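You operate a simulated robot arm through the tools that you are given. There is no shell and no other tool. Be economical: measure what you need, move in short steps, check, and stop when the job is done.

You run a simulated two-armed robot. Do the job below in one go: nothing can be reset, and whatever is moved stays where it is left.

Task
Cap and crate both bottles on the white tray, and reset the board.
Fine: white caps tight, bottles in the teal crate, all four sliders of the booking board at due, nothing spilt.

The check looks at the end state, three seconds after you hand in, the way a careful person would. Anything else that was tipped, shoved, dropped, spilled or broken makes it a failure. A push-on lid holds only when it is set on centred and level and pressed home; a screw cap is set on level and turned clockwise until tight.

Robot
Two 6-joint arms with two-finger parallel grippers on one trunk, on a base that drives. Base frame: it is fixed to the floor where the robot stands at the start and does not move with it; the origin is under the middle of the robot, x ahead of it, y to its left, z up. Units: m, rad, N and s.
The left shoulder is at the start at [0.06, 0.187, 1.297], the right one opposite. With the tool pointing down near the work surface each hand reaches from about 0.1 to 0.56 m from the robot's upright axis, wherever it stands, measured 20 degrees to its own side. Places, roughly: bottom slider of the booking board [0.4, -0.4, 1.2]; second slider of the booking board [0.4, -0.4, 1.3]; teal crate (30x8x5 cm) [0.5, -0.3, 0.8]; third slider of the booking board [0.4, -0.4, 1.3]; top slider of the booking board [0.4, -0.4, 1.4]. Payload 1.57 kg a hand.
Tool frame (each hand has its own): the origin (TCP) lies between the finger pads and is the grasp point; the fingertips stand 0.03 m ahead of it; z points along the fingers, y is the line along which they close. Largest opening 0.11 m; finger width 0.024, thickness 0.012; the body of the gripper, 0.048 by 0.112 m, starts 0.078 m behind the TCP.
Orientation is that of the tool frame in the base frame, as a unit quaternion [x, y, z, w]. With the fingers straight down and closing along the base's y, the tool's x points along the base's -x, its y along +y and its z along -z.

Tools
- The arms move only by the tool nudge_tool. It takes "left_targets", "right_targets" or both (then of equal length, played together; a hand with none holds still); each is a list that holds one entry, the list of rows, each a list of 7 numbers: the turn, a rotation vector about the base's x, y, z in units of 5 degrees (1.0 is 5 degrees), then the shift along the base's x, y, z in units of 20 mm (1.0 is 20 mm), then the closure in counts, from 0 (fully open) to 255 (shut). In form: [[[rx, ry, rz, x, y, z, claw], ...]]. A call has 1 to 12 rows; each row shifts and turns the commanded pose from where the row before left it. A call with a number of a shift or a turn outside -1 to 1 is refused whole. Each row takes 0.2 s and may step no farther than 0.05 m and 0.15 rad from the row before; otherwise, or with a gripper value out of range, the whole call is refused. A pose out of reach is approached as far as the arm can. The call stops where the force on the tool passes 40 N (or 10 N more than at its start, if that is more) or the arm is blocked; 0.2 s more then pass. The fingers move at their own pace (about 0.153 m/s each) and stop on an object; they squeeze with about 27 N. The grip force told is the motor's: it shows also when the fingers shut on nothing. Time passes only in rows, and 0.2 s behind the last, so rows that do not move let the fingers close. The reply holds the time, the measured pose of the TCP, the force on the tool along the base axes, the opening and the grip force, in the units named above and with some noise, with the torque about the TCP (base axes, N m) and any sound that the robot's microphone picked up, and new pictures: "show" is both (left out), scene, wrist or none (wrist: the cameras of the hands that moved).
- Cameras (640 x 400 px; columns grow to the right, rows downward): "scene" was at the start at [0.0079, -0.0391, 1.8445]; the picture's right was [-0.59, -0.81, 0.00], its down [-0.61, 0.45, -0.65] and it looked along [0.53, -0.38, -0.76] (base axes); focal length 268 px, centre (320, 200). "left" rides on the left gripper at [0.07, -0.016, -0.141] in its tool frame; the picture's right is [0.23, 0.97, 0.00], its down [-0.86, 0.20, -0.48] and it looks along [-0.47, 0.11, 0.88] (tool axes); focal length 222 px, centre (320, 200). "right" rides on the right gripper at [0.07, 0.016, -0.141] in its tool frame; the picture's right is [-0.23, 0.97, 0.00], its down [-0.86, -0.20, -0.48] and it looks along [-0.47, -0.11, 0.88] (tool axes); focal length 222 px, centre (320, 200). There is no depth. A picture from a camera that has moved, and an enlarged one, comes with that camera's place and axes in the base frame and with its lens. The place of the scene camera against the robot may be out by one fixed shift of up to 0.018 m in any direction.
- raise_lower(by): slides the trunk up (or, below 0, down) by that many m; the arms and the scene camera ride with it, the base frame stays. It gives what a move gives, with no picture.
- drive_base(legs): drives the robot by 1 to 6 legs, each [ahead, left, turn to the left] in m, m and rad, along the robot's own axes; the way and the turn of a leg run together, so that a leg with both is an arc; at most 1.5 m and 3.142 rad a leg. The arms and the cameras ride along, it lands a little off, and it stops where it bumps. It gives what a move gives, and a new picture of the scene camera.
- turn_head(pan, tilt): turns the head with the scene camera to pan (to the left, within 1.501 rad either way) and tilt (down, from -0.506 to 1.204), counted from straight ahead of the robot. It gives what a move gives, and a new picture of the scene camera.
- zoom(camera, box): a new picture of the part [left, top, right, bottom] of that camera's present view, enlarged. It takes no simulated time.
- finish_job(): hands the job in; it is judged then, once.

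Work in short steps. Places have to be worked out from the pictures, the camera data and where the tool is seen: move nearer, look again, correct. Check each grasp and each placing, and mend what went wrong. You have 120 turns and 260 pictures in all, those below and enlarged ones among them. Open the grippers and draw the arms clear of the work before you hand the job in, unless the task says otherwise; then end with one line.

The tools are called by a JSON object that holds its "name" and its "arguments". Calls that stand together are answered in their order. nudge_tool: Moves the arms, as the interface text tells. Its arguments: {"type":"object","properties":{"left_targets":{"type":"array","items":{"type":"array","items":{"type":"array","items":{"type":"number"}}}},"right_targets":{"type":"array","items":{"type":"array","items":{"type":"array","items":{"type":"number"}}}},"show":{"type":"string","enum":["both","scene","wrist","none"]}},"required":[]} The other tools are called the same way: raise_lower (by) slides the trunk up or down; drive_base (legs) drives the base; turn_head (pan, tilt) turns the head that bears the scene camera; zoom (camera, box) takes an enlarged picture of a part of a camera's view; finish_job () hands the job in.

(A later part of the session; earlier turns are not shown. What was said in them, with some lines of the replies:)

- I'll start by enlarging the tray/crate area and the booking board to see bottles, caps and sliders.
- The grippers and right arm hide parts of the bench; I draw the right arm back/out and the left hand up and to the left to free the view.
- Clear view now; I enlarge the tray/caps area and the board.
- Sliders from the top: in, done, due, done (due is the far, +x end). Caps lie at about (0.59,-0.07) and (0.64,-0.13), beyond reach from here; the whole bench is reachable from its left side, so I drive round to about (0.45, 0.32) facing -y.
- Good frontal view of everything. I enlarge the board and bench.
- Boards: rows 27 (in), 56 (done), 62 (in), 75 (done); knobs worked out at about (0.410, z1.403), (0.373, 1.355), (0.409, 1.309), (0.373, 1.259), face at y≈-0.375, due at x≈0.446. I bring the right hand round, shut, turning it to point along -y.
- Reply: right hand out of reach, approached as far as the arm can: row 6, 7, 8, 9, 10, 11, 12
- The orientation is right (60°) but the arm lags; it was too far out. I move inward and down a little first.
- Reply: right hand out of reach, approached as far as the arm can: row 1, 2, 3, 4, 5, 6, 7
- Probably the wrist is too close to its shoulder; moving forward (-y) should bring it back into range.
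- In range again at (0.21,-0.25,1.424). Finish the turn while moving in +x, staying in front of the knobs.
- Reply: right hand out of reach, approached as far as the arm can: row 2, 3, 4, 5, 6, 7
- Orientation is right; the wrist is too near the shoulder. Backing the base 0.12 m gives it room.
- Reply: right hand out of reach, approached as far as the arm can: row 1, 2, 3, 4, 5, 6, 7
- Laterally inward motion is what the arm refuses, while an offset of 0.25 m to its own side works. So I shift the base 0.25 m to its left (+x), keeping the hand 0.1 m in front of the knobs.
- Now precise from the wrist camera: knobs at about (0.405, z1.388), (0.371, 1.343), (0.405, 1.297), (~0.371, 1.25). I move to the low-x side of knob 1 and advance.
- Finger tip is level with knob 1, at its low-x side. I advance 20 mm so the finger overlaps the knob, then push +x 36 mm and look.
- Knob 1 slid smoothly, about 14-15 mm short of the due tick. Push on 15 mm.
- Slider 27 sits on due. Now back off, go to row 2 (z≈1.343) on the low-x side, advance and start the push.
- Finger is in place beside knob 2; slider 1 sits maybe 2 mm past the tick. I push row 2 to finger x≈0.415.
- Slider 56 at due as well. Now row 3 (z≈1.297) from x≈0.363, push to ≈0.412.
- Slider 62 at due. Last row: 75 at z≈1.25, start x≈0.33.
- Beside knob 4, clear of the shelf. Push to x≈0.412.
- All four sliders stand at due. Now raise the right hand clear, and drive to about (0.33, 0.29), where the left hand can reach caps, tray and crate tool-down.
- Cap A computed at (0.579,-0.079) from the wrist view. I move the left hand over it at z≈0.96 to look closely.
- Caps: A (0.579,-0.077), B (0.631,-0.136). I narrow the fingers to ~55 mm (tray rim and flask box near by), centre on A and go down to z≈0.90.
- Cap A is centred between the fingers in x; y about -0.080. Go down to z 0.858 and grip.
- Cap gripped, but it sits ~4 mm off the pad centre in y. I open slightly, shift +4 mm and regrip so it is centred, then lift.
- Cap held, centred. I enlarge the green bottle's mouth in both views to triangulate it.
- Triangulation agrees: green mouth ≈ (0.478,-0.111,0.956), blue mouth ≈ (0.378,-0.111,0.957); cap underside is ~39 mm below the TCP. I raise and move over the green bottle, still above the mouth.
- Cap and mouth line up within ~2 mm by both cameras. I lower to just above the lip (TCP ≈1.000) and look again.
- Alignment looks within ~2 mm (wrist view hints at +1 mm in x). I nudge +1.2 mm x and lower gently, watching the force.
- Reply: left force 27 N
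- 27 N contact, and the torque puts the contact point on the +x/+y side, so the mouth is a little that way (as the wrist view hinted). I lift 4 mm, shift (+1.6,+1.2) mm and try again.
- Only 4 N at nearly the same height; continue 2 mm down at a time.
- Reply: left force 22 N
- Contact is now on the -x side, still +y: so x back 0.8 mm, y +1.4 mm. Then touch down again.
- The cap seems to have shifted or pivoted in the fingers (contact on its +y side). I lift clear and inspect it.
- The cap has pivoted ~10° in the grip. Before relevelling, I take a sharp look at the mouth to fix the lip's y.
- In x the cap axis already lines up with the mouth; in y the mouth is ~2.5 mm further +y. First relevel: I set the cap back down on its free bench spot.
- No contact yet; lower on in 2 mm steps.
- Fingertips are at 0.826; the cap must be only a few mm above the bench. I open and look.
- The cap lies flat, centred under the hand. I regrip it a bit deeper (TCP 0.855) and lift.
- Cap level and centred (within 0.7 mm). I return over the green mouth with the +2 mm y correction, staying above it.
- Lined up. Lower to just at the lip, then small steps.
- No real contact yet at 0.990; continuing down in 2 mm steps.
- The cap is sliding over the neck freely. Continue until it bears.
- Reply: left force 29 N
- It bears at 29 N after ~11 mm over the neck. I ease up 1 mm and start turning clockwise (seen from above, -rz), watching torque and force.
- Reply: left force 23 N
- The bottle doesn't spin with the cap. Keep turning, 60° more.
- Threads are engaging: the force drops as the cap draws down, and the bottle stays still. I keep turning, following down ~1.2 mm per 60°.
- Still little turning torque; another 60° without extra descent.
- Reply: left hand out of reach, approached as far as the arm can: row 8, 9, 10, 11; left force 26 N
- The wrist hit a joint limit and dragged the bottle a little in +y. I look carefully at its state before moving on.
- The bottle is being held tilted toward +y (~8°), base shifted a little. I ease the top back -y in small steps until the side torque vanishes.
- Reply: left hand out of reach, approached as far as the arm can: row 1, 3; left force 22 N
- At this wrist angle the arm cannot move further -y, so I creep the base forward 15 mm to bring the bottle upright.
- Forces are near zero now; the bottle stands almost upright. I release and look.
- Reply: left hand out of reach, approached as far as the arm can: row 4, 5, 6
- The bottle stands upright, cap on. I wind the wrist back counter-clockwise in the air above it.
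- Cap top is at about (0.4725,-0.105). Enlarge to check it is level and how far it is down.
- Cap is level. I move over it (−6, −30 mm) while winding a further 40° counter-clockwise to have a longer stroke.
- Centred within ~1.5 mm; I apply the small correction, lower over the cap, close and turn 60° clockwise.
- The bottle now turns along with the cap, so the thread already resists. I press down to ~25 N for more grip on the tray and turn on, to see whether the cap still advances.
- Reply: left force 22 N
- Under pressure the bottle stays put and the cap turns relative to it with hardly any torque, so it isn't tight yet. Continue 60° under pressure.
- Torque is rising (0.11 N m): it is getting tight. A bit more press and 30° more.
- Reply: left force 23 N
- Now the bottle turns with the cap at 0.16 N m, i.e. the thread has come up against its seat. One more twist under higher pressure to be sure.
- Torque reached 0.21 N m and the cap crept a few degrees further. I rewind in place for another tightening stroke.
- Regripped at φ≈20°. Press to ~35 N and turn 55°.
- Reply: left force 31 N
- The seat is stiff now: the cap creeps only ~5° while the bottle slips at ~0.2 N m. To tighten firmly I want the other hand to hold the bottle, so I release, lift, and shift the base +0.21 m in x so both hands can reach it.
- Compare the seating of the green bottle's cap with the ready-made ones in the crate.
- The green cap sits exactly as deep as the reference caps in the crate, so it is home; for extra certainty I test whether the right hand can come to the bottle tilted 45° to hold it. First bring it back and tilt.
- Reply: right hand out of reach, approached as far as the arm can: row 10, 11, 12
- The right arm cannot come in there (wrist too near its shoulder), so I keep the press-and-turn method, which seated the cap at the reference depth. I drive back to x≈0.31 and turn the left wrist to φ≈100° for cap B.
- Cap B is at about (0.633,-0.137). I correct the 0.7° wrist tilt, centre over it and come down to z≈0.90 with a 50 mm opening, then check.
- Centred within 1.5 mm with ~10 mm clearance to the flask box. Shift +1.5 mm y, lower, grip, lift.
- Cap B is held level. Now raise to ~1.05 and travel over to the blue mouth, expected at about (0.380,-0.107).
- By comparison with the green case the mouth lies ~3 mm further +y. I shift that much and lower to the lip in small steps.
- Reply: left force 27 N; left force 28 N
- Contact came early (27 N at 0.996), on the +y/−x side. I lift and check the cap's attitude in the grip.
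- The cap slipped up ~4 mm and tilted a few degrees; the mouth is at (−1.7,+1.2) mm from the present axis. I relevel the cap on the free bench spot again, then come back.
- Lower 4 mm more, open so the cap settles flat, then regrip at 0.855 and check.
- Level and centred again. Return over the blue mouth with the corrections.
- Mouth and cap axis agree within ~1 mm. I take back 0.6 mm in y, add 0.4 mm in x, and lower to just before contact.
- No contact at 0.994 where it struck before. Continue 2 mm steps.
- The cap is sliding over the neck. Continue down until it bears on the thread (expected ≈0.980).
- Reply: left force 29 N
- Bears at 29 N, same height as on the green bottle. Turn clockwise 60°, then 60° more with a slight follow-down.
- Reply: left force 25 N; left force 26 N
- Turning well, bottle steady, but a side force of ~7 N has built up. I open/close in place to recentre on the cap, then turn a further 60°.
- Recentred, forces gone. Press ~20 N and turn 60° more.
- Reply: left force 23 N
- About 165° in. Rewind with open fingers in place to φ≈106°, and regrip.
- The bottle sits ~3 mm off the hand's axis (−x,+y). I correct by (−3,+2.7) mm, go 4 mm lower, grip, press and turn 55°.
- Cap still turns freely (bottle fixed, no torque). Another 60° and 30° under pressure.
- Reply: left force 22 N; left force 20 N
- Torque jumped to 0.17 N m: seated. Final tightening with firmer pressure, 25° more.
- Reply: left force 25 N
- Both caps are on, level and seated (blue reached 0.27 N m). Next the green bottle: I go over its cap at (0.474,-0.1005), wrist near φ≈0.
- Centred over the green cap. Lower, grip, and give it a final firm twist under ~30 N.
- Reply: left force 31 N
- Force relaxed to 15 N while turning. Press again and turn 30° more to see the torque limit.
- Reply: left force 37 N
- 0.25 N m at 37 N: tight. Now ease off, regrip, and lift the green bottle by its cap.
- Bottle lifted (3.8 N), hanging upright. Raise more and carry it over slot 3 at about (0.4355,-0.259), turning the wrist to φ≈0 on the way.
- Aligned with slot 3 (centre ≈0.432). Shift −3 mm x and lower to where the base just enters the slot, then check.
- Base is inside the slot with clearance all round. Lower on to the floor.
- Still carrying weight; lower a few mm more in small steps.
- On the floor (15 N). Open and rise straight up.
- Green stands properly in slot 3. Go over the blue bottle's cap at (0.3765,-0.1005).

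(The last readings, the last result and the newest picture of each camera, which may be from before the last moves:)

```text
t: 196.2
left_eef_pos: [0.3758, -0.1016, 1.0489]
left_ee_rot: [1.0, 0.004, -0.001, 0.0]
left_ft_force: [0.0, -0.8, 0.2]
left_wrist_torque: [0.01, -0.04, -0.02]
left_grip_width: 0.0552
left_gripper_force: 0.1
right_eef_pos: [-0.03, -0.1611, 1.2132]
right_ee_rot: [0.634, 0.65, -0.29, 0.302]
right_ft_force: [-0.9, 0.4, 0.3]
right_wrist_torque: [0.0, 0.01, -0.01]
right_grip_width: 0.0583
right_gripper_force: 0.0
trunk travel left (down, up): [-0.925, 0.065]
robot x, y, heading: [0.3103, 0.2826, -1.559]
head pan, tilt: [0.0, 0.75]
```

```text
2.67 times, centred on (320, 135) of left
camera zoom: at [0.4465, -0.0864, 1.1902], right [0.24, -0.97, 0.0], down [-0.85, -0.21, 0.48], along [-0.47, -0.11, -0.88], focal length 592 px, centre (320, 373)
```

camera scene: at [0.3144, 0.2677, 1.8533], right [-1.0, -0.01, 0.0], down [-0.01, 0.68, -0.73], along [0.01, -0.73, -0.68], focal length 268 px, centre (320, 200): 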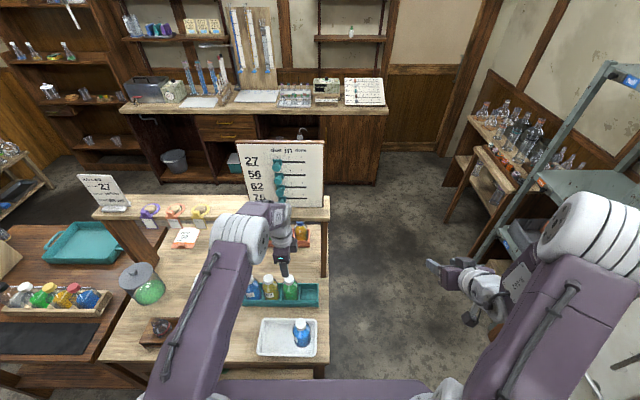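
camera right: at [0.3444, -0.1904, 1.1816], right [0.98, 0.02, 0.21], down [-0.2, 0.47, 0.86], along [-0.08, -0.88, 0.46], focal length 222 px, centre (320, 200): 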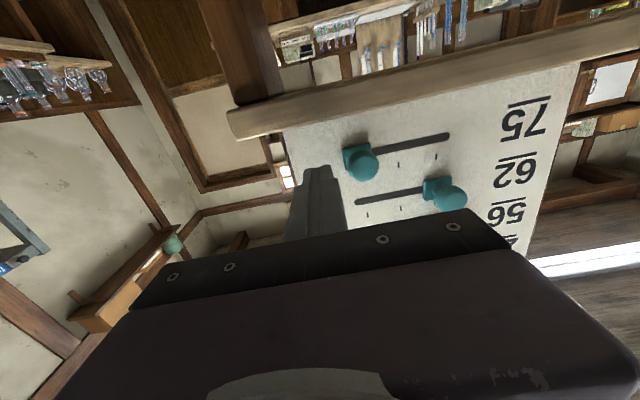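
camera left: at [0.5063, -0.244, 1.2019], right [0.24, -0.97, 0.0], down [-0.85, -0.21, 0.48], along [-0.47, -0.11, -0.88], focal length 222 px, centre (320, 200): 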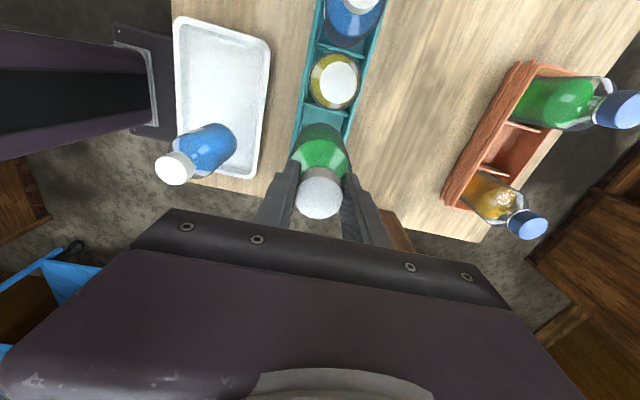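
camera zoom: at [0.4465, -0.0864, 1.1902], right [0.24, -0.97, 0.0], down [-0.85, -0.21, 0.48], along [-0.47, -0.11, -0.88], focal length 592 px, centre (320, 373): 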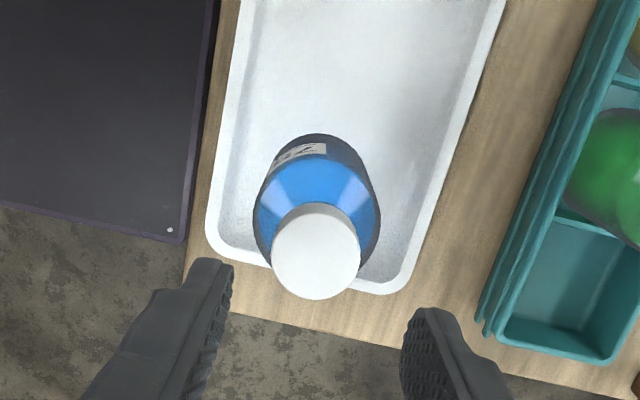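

Centred. Lower, grip, lift.

{"name": "nudge_tool", "arguments": {"left_targets": [[[0, 0, 0, 0, 0, -1, 128], [0, 0, 0, 0, 0, -1, 128], [0, 0, 0, 0, 0, -1, 128], [0, 0, 0, 0, 0, -1, 128], [0, 0, 0, 0, 0, -0.15, 128], [0, 0, 0, 0, 0, 0, 255], [0, 0, 0, 0, 0, 0, 255], [0, 0, 0, 0, 0, 0.5, 255], [0, 0, 0, 0, 0, 0.8, 255], [0, 0, 0, 0, 0, 1, 255], [0, 0, 0, 0, 0, 1, 255], [0, 0, 0, 0, 0, 1.0, 255]]], "show": "none"}}

{"name": "nudge_tool", "arguments": {"left_targets": [[[0, 0, 0, 0, -0.5, 0.5, 255], [0, 0, 0, -0.1, -1, 0, 255], [0, 0, 0, -0.1, -1, 0, 255], [0, 0, 0, -0.1, -1, 0, 255], [0, 0, 0, -0.1, -1, 0, 255], [0, 0, 0, -0.1, -1, 0, 255], [0, 0, 0, -0.1, -1, 0, 255], [0, 0, 0, -0.1, -1, 0, 255], [0, 0, 0, -0.1, -0.4, 0, 255], [0, 0, 0, 0, 0, 0, 255]]], "show": "none"}}

{"name": "zoom", "arguments": {"camera": "scene", "box": [245, 255, 335, 330]}}

{"name": "zoom", "arguments": {"camera": "left", "box": [220, 30, 420, 210]}}

```text
t: 198.8
left_eef_pos: [0.3758, -0.1016, 1.0532]
left_ee_rot: [1.0, 0.005, -0.001, -0.001]
left_ft_force: [-0.2, -0.1, -3.2]
left_wrist_torque: [-0.02, 0.01, 0.0]
left_grip_width: 0.0333
left_gripper_force: 27.5
right_eef_pos: [-0.0313, -0.1603, 1.2116]
right_ee_rot: [0.633, 0.65, -0.29, 0.303]
right_ft_force: [1.6, 0.9, 0.4]
right_wrist_torque: [0.01, -0.02, 0.02]
right_grip_width: 0.0585
right_gripper_force: 0.0
trunk travel left (down, up): [-0.925, 0.065]
robot x, y, heading: [0.3105, 0.2822, -1.559]
head pan, tilt: [0.0, 0.75]
```

```text
t: 201.1
left_eef_pos: [0.3613, -0.259, 1.0615]
left_ee_rot: [1.0, 0.005, -0.001, 0.0]
left_ft_force: [1.2, 0.5, -3.0]
left_wrist_torque: [-0.01, 0.01, 0.05]
left_grip_width: 0.0331
left_gripper_force: 27.5
right_eef_pos: [-0.0305, -0.161, 1.2127]
right_ee_rot: [0.634, 0.651, -0.29, 0.302]
right_ft_force: [0.3, -0.1, 0.3]
right_wrist_torque: [-0.01, 0.01, -0.02]
right_grip_width: 0.0583
right_gripper_force: 0.1
trunk travel left (down, up): [-0.925, 0.065]
robot x, y, heading: [0.3065, 0.2833, -1.561]
head pan, tilt: [0.0, 0.75]
```

```text
5.33 times, centred on (290, 292) of scene
camera zoom: at [0.3145, 0.2671, 1.8533], right [-1.0, -0.01, 0.0], down [-0.01, 0.68, -0.73], along [0.01, -0.73, -0.68], focal length 1428 px, centre (480, -293)
```

zoom: 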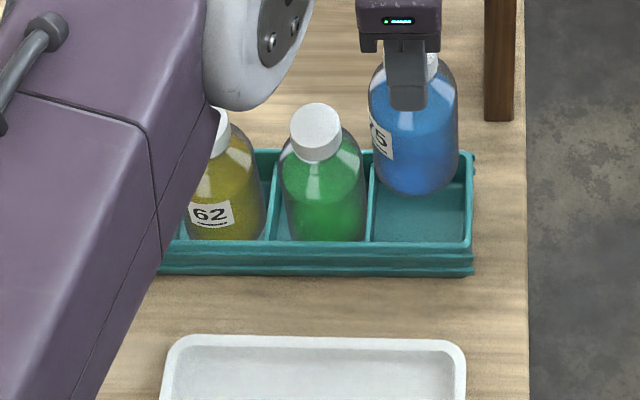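

```text
2.22 times, centred on (320, 120) of left
camera zoom: at [0.4311, -0.2442, 1.2031], right [0.24, -0.97, 0.0], down [-0.85, -0.21, 0.48], along [-0.47, -0.11, -0.88], focal length 494 px, centre (320, 378)
```

zoom: 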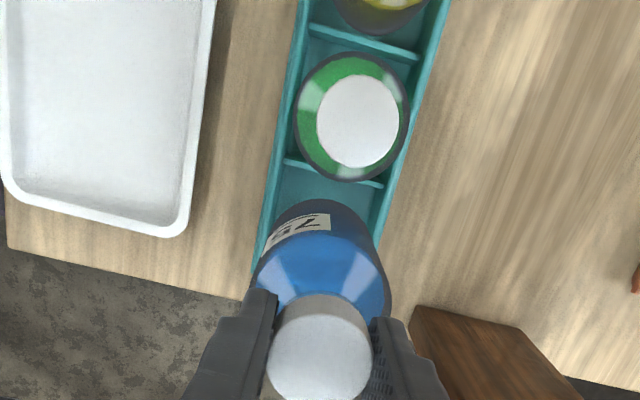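

Bottle is lined up with slot 4. Lower into the slot and check.

{"name": "nudge_tool", "arguments": {"left_targets": [[[0, 0, 0, 0, 0, -0.5, 255], [0, 0, 0, 0, 0, -0.8, 255], [0, 0, 0, 0, 0, -0.8, 255], [0, 0, 0, 0, 0, -0.7, 255]]], "show": "none"}}

{"name": "zoom", "arguments": {"camera": "scene", "box": [265, 270, 335, 325]}}

{"name": "zoom", "arguments": {"camera": "left", "box": [220, 30, 420, 210]}}

```text
t: 202.1
left_eef_pos: [0.3598, -0.2593, 1.0057]
left_ee_rot: [1.0, 0.004, -0.001, 0.0]
left_ft_force: [-0.2, -0.3, -2.1]
left_wrist_torque: [-0.02, 0.04, -0.04]
left_grip_width: 0.033
left_gripper_force: 27.5
right_eef_pos: [-0.031, -0.1614, 1.2119]
right_ee_rot: [0.634, 0.65, -0.29, 0.302]
right_ft_force: [0.6, -0.2, 0.0]
right_wrist_torque: [-0.01, 0.01, -0.02]
right_grip_width: 0.0582
right_gripper_force: 0.0
trunk travel left (down, up): [-0.925, 0.065]
robot x, y, heading: [0.3088, 0.282, -1.559]
head pan, tilt: [0.0, 0.75]
```

```text
7.27 times, centred on (300, 298) of scene
camera zoom: at [0.3147, 0.2663, 1.8533], right [-1.0, -0.01, 0.0], down [-0.01, 0.68, -0.73], along [0.01, -0.73, -0.68], focal length 1947 px, centre (466, -509)
```

zoom: 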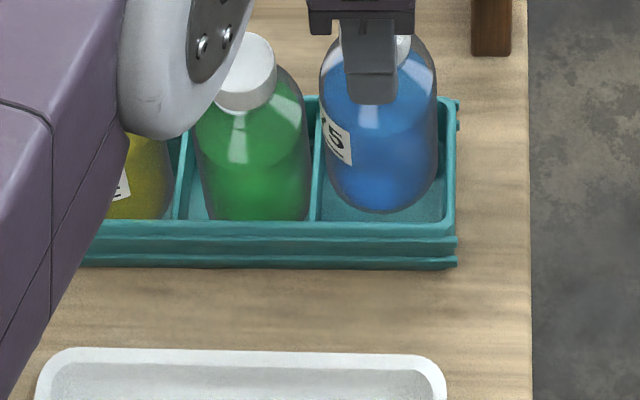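

```text
2.22 times, centred on (320, 120) of left
camera zoom: at [0.431, -0.2441, 1.1473], right [0.24, -0.97, 0.0], down [-0.85, -0.21, 0.48], along [-0.47, -0.11, -0.88], focal length 494 px, centre (320, 378)
```

zoom: 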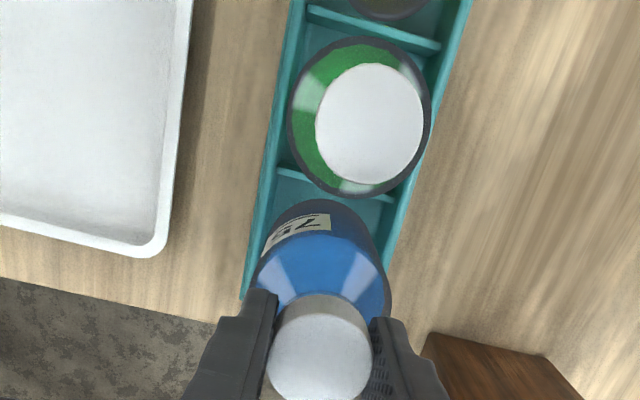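

Inside the slot. Lower to the floor.

{"name": "nudge_tool", "arguments": {"left_targets": [[[0, 0, 0, 0, 0, -0.5, 255], [0, 0, 0, 0, 0, -0.5, 255], [0, 0, 0, 0, 0, -0.4, 255], [0, 0, 0, 0, 0, -0.2, 255], [0, 0, 0, 0, 0, -0.15, 255]]], "show": "none"}}

{"name": "nudge_tool", "arguments": {"left_targets": [[[0, 0, 0, 0, 0, -0.1, 255], [0, 0, 0, 0, 0, -0.08, 255]]], "show": "none"}}

```text
t: 203.2
left_eef_pos: [0.3608, -0.2603, 0.9714]
left_ee_rot: [1.0, 0.004, -0.001, -0.001]
left_ft_force: [0.0, -0.7, -4.2]
left_wrist_torque: [-0.01, -0.01, 0.01]
left_grip_width: 0.0335
left_gripper_force: 27.5
right_eef_pos: [-0.0307, -0.1605, 1.2116]
right_ee_rot: [0.634, 0.65, -0.29, 0.301]
right_ft_force: [-0.9, 0.0, 0.7]
right_wrist_torque: [-0.02, 0.01, 0.01]
right_grip_width: 0.0584
right_gripper_force: 0.1
trunk travel left (down, up): [-0.925, 0.065]
robot x, y, heading: [0.3104, 0.2836, -1.562]
head pan, tilt: [0.0, 0.75]
```

```text
t: 203.8
left_eef_pos: [0.3595, -0.2601, 0.9691]
left_ee_rot: [1.0, 0.004, -0.001, 0.0]
left_ft_force: [1.4, -0.7, 4.7]
left_wrist_torque: [-0.06, -0.07, 0.0]
left_grip_width: 0.033
left_gripper_force: 26.7
right_eef_pos: [-0.0297, -0.1603, 1.2112]
right_ee_rot: [0.634, 0.65, -0.291, 0.302]
right_ft_force: [-0.9, 0.1, -1.0]
right_wrist_torque: [0.01, 0.03, -0.02]
right_grip_width: 0.0583
right_gripper_force: 0.0
trunk travel left (down, up): [-0.925, 0.065]
robot x, y, heading: [0.3087, 0.2855, -1.559]
head pan, tilt: [0.0, 0.75]
```

On the floor. Release, rise, and draw the left arm clear.

{"name": "nudge_tool", "arguments": {"left_targets": [[[0, 0, 0, 0, 0, 0, 160], [0, 0, 0, 0, 0, 0, 140], [0, 0, 0, 0, 0, 1, 140], [0, 0, 0, 0, 0, 1, 140], [0, 0, 0, 0, 0, 1, 140], [0, 0, 0, 0, 0, 1, 140], [0, 0, 0, 0, 0, 1, 140], [0, 0, 0, 0, 0, 1, 0], [0, 0, 0, 0, 1, 0, 0], [0, 0, 0, 0, 1, 0, 0], [0, 0, 0, 0, 1, 0, 0], [0, 0, 0, 0, 1, 0, 0]]], "show": "none"}}

{"name": "nudge_tool", "arguments": {"left_targets": [[[0, 0, 0, 0.5, 1, 0, 0], [0, 0, 0, 0.5, 1, 0, 0], [0, 0, 0, 1, 1, 0, 0], [0, 0, 0, 1, 1, 0, 0], [0, 0, 0, 1, 1, 0, 0], [0, 0, 0, 1, 1, 0, 0]]], "show": "none"}}

{"name": "drive_base", "arguments": {"legs": [[-0.25, 0, 0]]}}

{"name": "zoom", "arguments": {"camera": "scene", "box": [220, 220, 330, 320]}}

```text
t: 206.4
left_eef_pos: [0.361, -0.1792, 1.0868]
left_ee_rot: [1.0, 0.005, -0.001, -0.001]
left_ft_force: [-0.2, -0.5, -1.1]
left_wrist_torque: [0.0, -0.02, 0.02]
left_grip_width: 0.1101
left_gripper_force: 0.1
right_eef_pos: [-0.0308, -0.1594, 1.2119]
right_ee_rot: [0.634, 0.65, -0.291, 0.302]
right_ft_force: [-0.3, 0.6, 0.3]
right_wrist_torque: [-0.02, -0.03, 0.02]
right_grip_width: 0.0579
right_gripper_force: 0.0
trunk travel left (down, up): [-0.925, 0.065]
robot x, y, heading: [0.3079, 0.2876, -1.562]
head pan, tilt: [0.0, 0.75]
```

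```text
t: 207.8
left_eef_pos: [0.4608, -0.058, 1.088]
left_ee_rot: [1.0, 0.004, -0.001, -0.001]
left_ft_force: [0.8, 0.8, 0.0]
left_wrist_torque: [-0.01, 0.01, -0.01]
left_grip_width: 0.1101
left_gripper_force: 0.0
right_eef_pos: [-0.0292, -0.1598, 1.2129]
right_ee_rot: [0.634, 0.65, -0.29, 0.301]
right_ft_force: [-0.5, -0.4, 0.5]
right_wrist_torque: [0.01, 0.0, 0.02]
right_grip_width: 0.058
right_gripper_force: 0.1
trunk travel left (down, up): [-0.925, 0.065]
robot x, y, heading: [0.3124, 0.2839, -1.559]
head pan, tilt: [0.0, 0.75]
```

```text
t: 209.7
left_eef_pos: [0.4582, 0.1882, 1.0877]
left_ee_rot: [1.0, 0.005, -0.002, -0.002]
left_ft_force: [-0.7, -0.4, 0.2]
left_wrist_torque: [-0.02, -0.01, -0.01]
left_grip_width: 0.11
left_gripper_force: 0.1
right_eef_pos: [-0.0323, 0.0871, 1.2101]
right_ee_rot: [0.635, 0.65, -0.289, 0.301]
right_ft_force: [0.0, 0.1, -0.4]
right_wrist_torque: [0.02, -0.04, -0.03]
right_grip_width: 0.0582
right_gripper_force: 0.1
trunk travel left (down, up): [-0.925, 0.065]
robot x, y, heading: [0.3067, 0.5349, -1.56]
head pan, tilt: [0.0, 0.75]
camera scene: at [0.3122, 0.5139, 1.8533], right [-1.0, -0.01, 0.0], down [-0.01, 0.68, -0.73], along [0.01, -0.73, -0.68], focal length 268 px, centre (320, 200)
```

scene: 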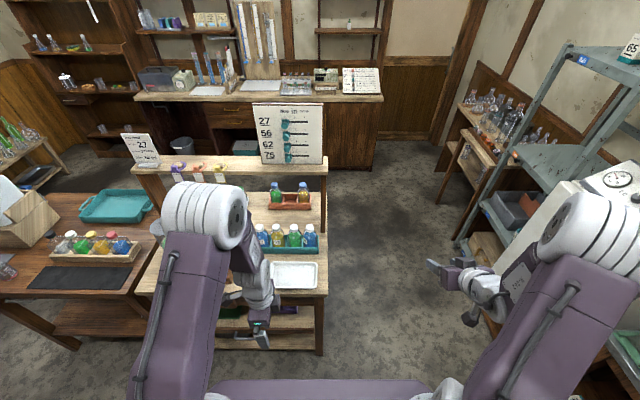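

```text
4.00 times, centred on (275, 270) of scene
camera zoom: at [0.3122, 0.5139, 1.8533], right [-1.0, -0.01, 0.0], down [-0.01, 0.68, -0.73], along [0.01, -0.73, -0.68], focal length 1071 px, centre (500, -80)
```

zoom: 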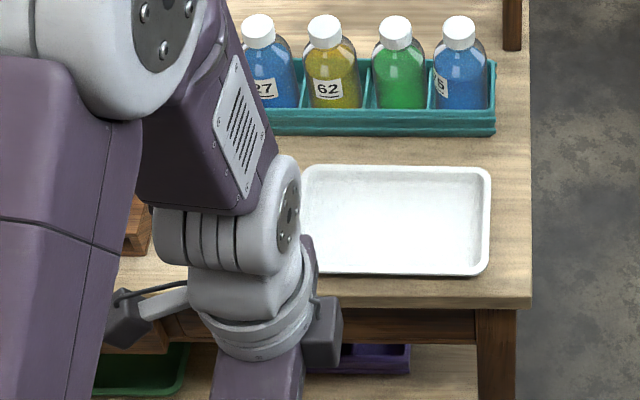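

All four bottles stand in the crate with caps level, and the tray is empty. I take a last look at the board and caps and open the right gripper.

{"name": "nudge_tool", "arguments": {"right_targets": [[[0, 0, 0, 0, 0, 0, 0], [0, 0, 0, 0, 0, 0, 0]]], "show": "none"}}

{"name": "zoom", "arguments": {"camera": "scene", "box": [245, 95, 335, 170]}}

{"name": "zoom", "arguments": {"camera": "scene", "box": [250, 218, 330, 258]}}

```text
t: 210.3
left_eef_pos: [0.4584, 0.1915, 1.0875]
left_ee_rot: [1.0, 0.004, -0.001, -0.001]
left_ft_force: [-1.3, -1.1, 0.5]
left_wrist_torque: [0.05, -0.03, 0.02]
left_grip_width: 0.1101
left_gripper_force: 0.1
right_eef_pos: [-0.0328, 0.0874, 1.2124]
right_ee_rot: [0.634, 0.651, -0.289, 0.303]
right_ft_force: [0.6, -0.9, -0.9]
right_wrist_torque: [0.01, 0.03, 0.03]
right_grip_width: 0.1099
right_gripper_force: 0.0
trunk travel left (down, up): [-0.925, 0.065]
robot x, y, heading: [0.3076, 0.5339, -1.563]
head pan, tilt: [0.0, 0.75]
```

```text
5.33 times, centred on (290, 132) of scene
camera zoom: at [0.3122, 0.5156, 1.8533], right [-1.0, -0.01, 0.0], down [-0.01, 0.68, -0.73], along [0.01, -0.73, -0.68], focal length 1428 px, centre (480, 560)
```

zoom: 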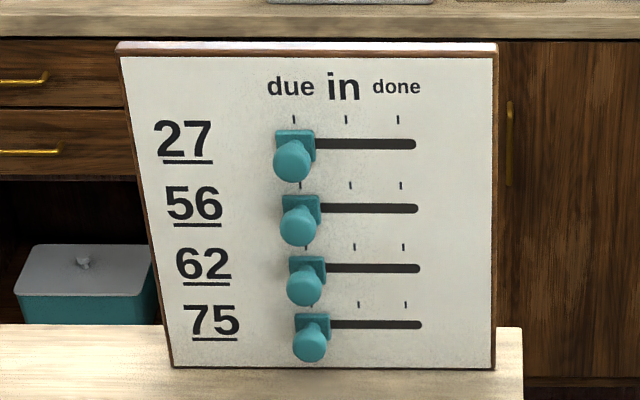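

```text
8.00 times, centred on (290, 238) of scene
camera zoom: at [0.3122, 0.5156, 1.8533], right [-1.0, -0.01, 0.0], down [-0.01, 0.68, -0.73], along [0.01, -0.73, -0.68], focal length 2141 px, centre (560, -104)
```

zoom: 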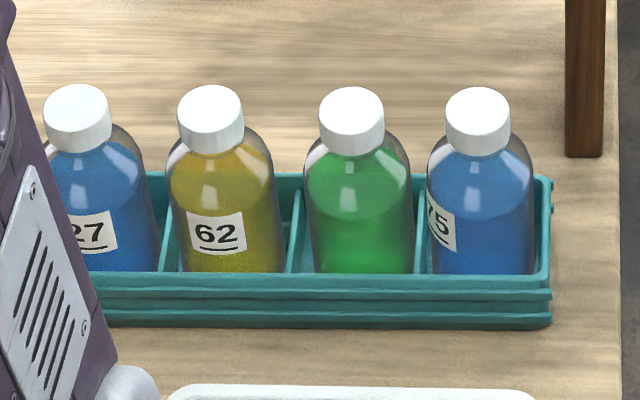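

Sliders are all at due. Both caps are seated level like the two reference ones, the bottles stand in the crate, the grippers are open and the arms are clear. I hand in.

{"name": "finish_job", "arguments": {}}

```text
The job is handed in.
```

I capped both tray bottles and stood them in the teal crate, set all four board sliders to due, and saw no spills. I tightened each cap to about 0.25 N m without holding the bottle, because the right arm couldn't reach in to steady it; both caps sit level and at the same height as the caps already in the crate. While I was tightening the green cap, the bottle got dragged about 1 cm and tilted about 7° on the tray, and I set it upright again.
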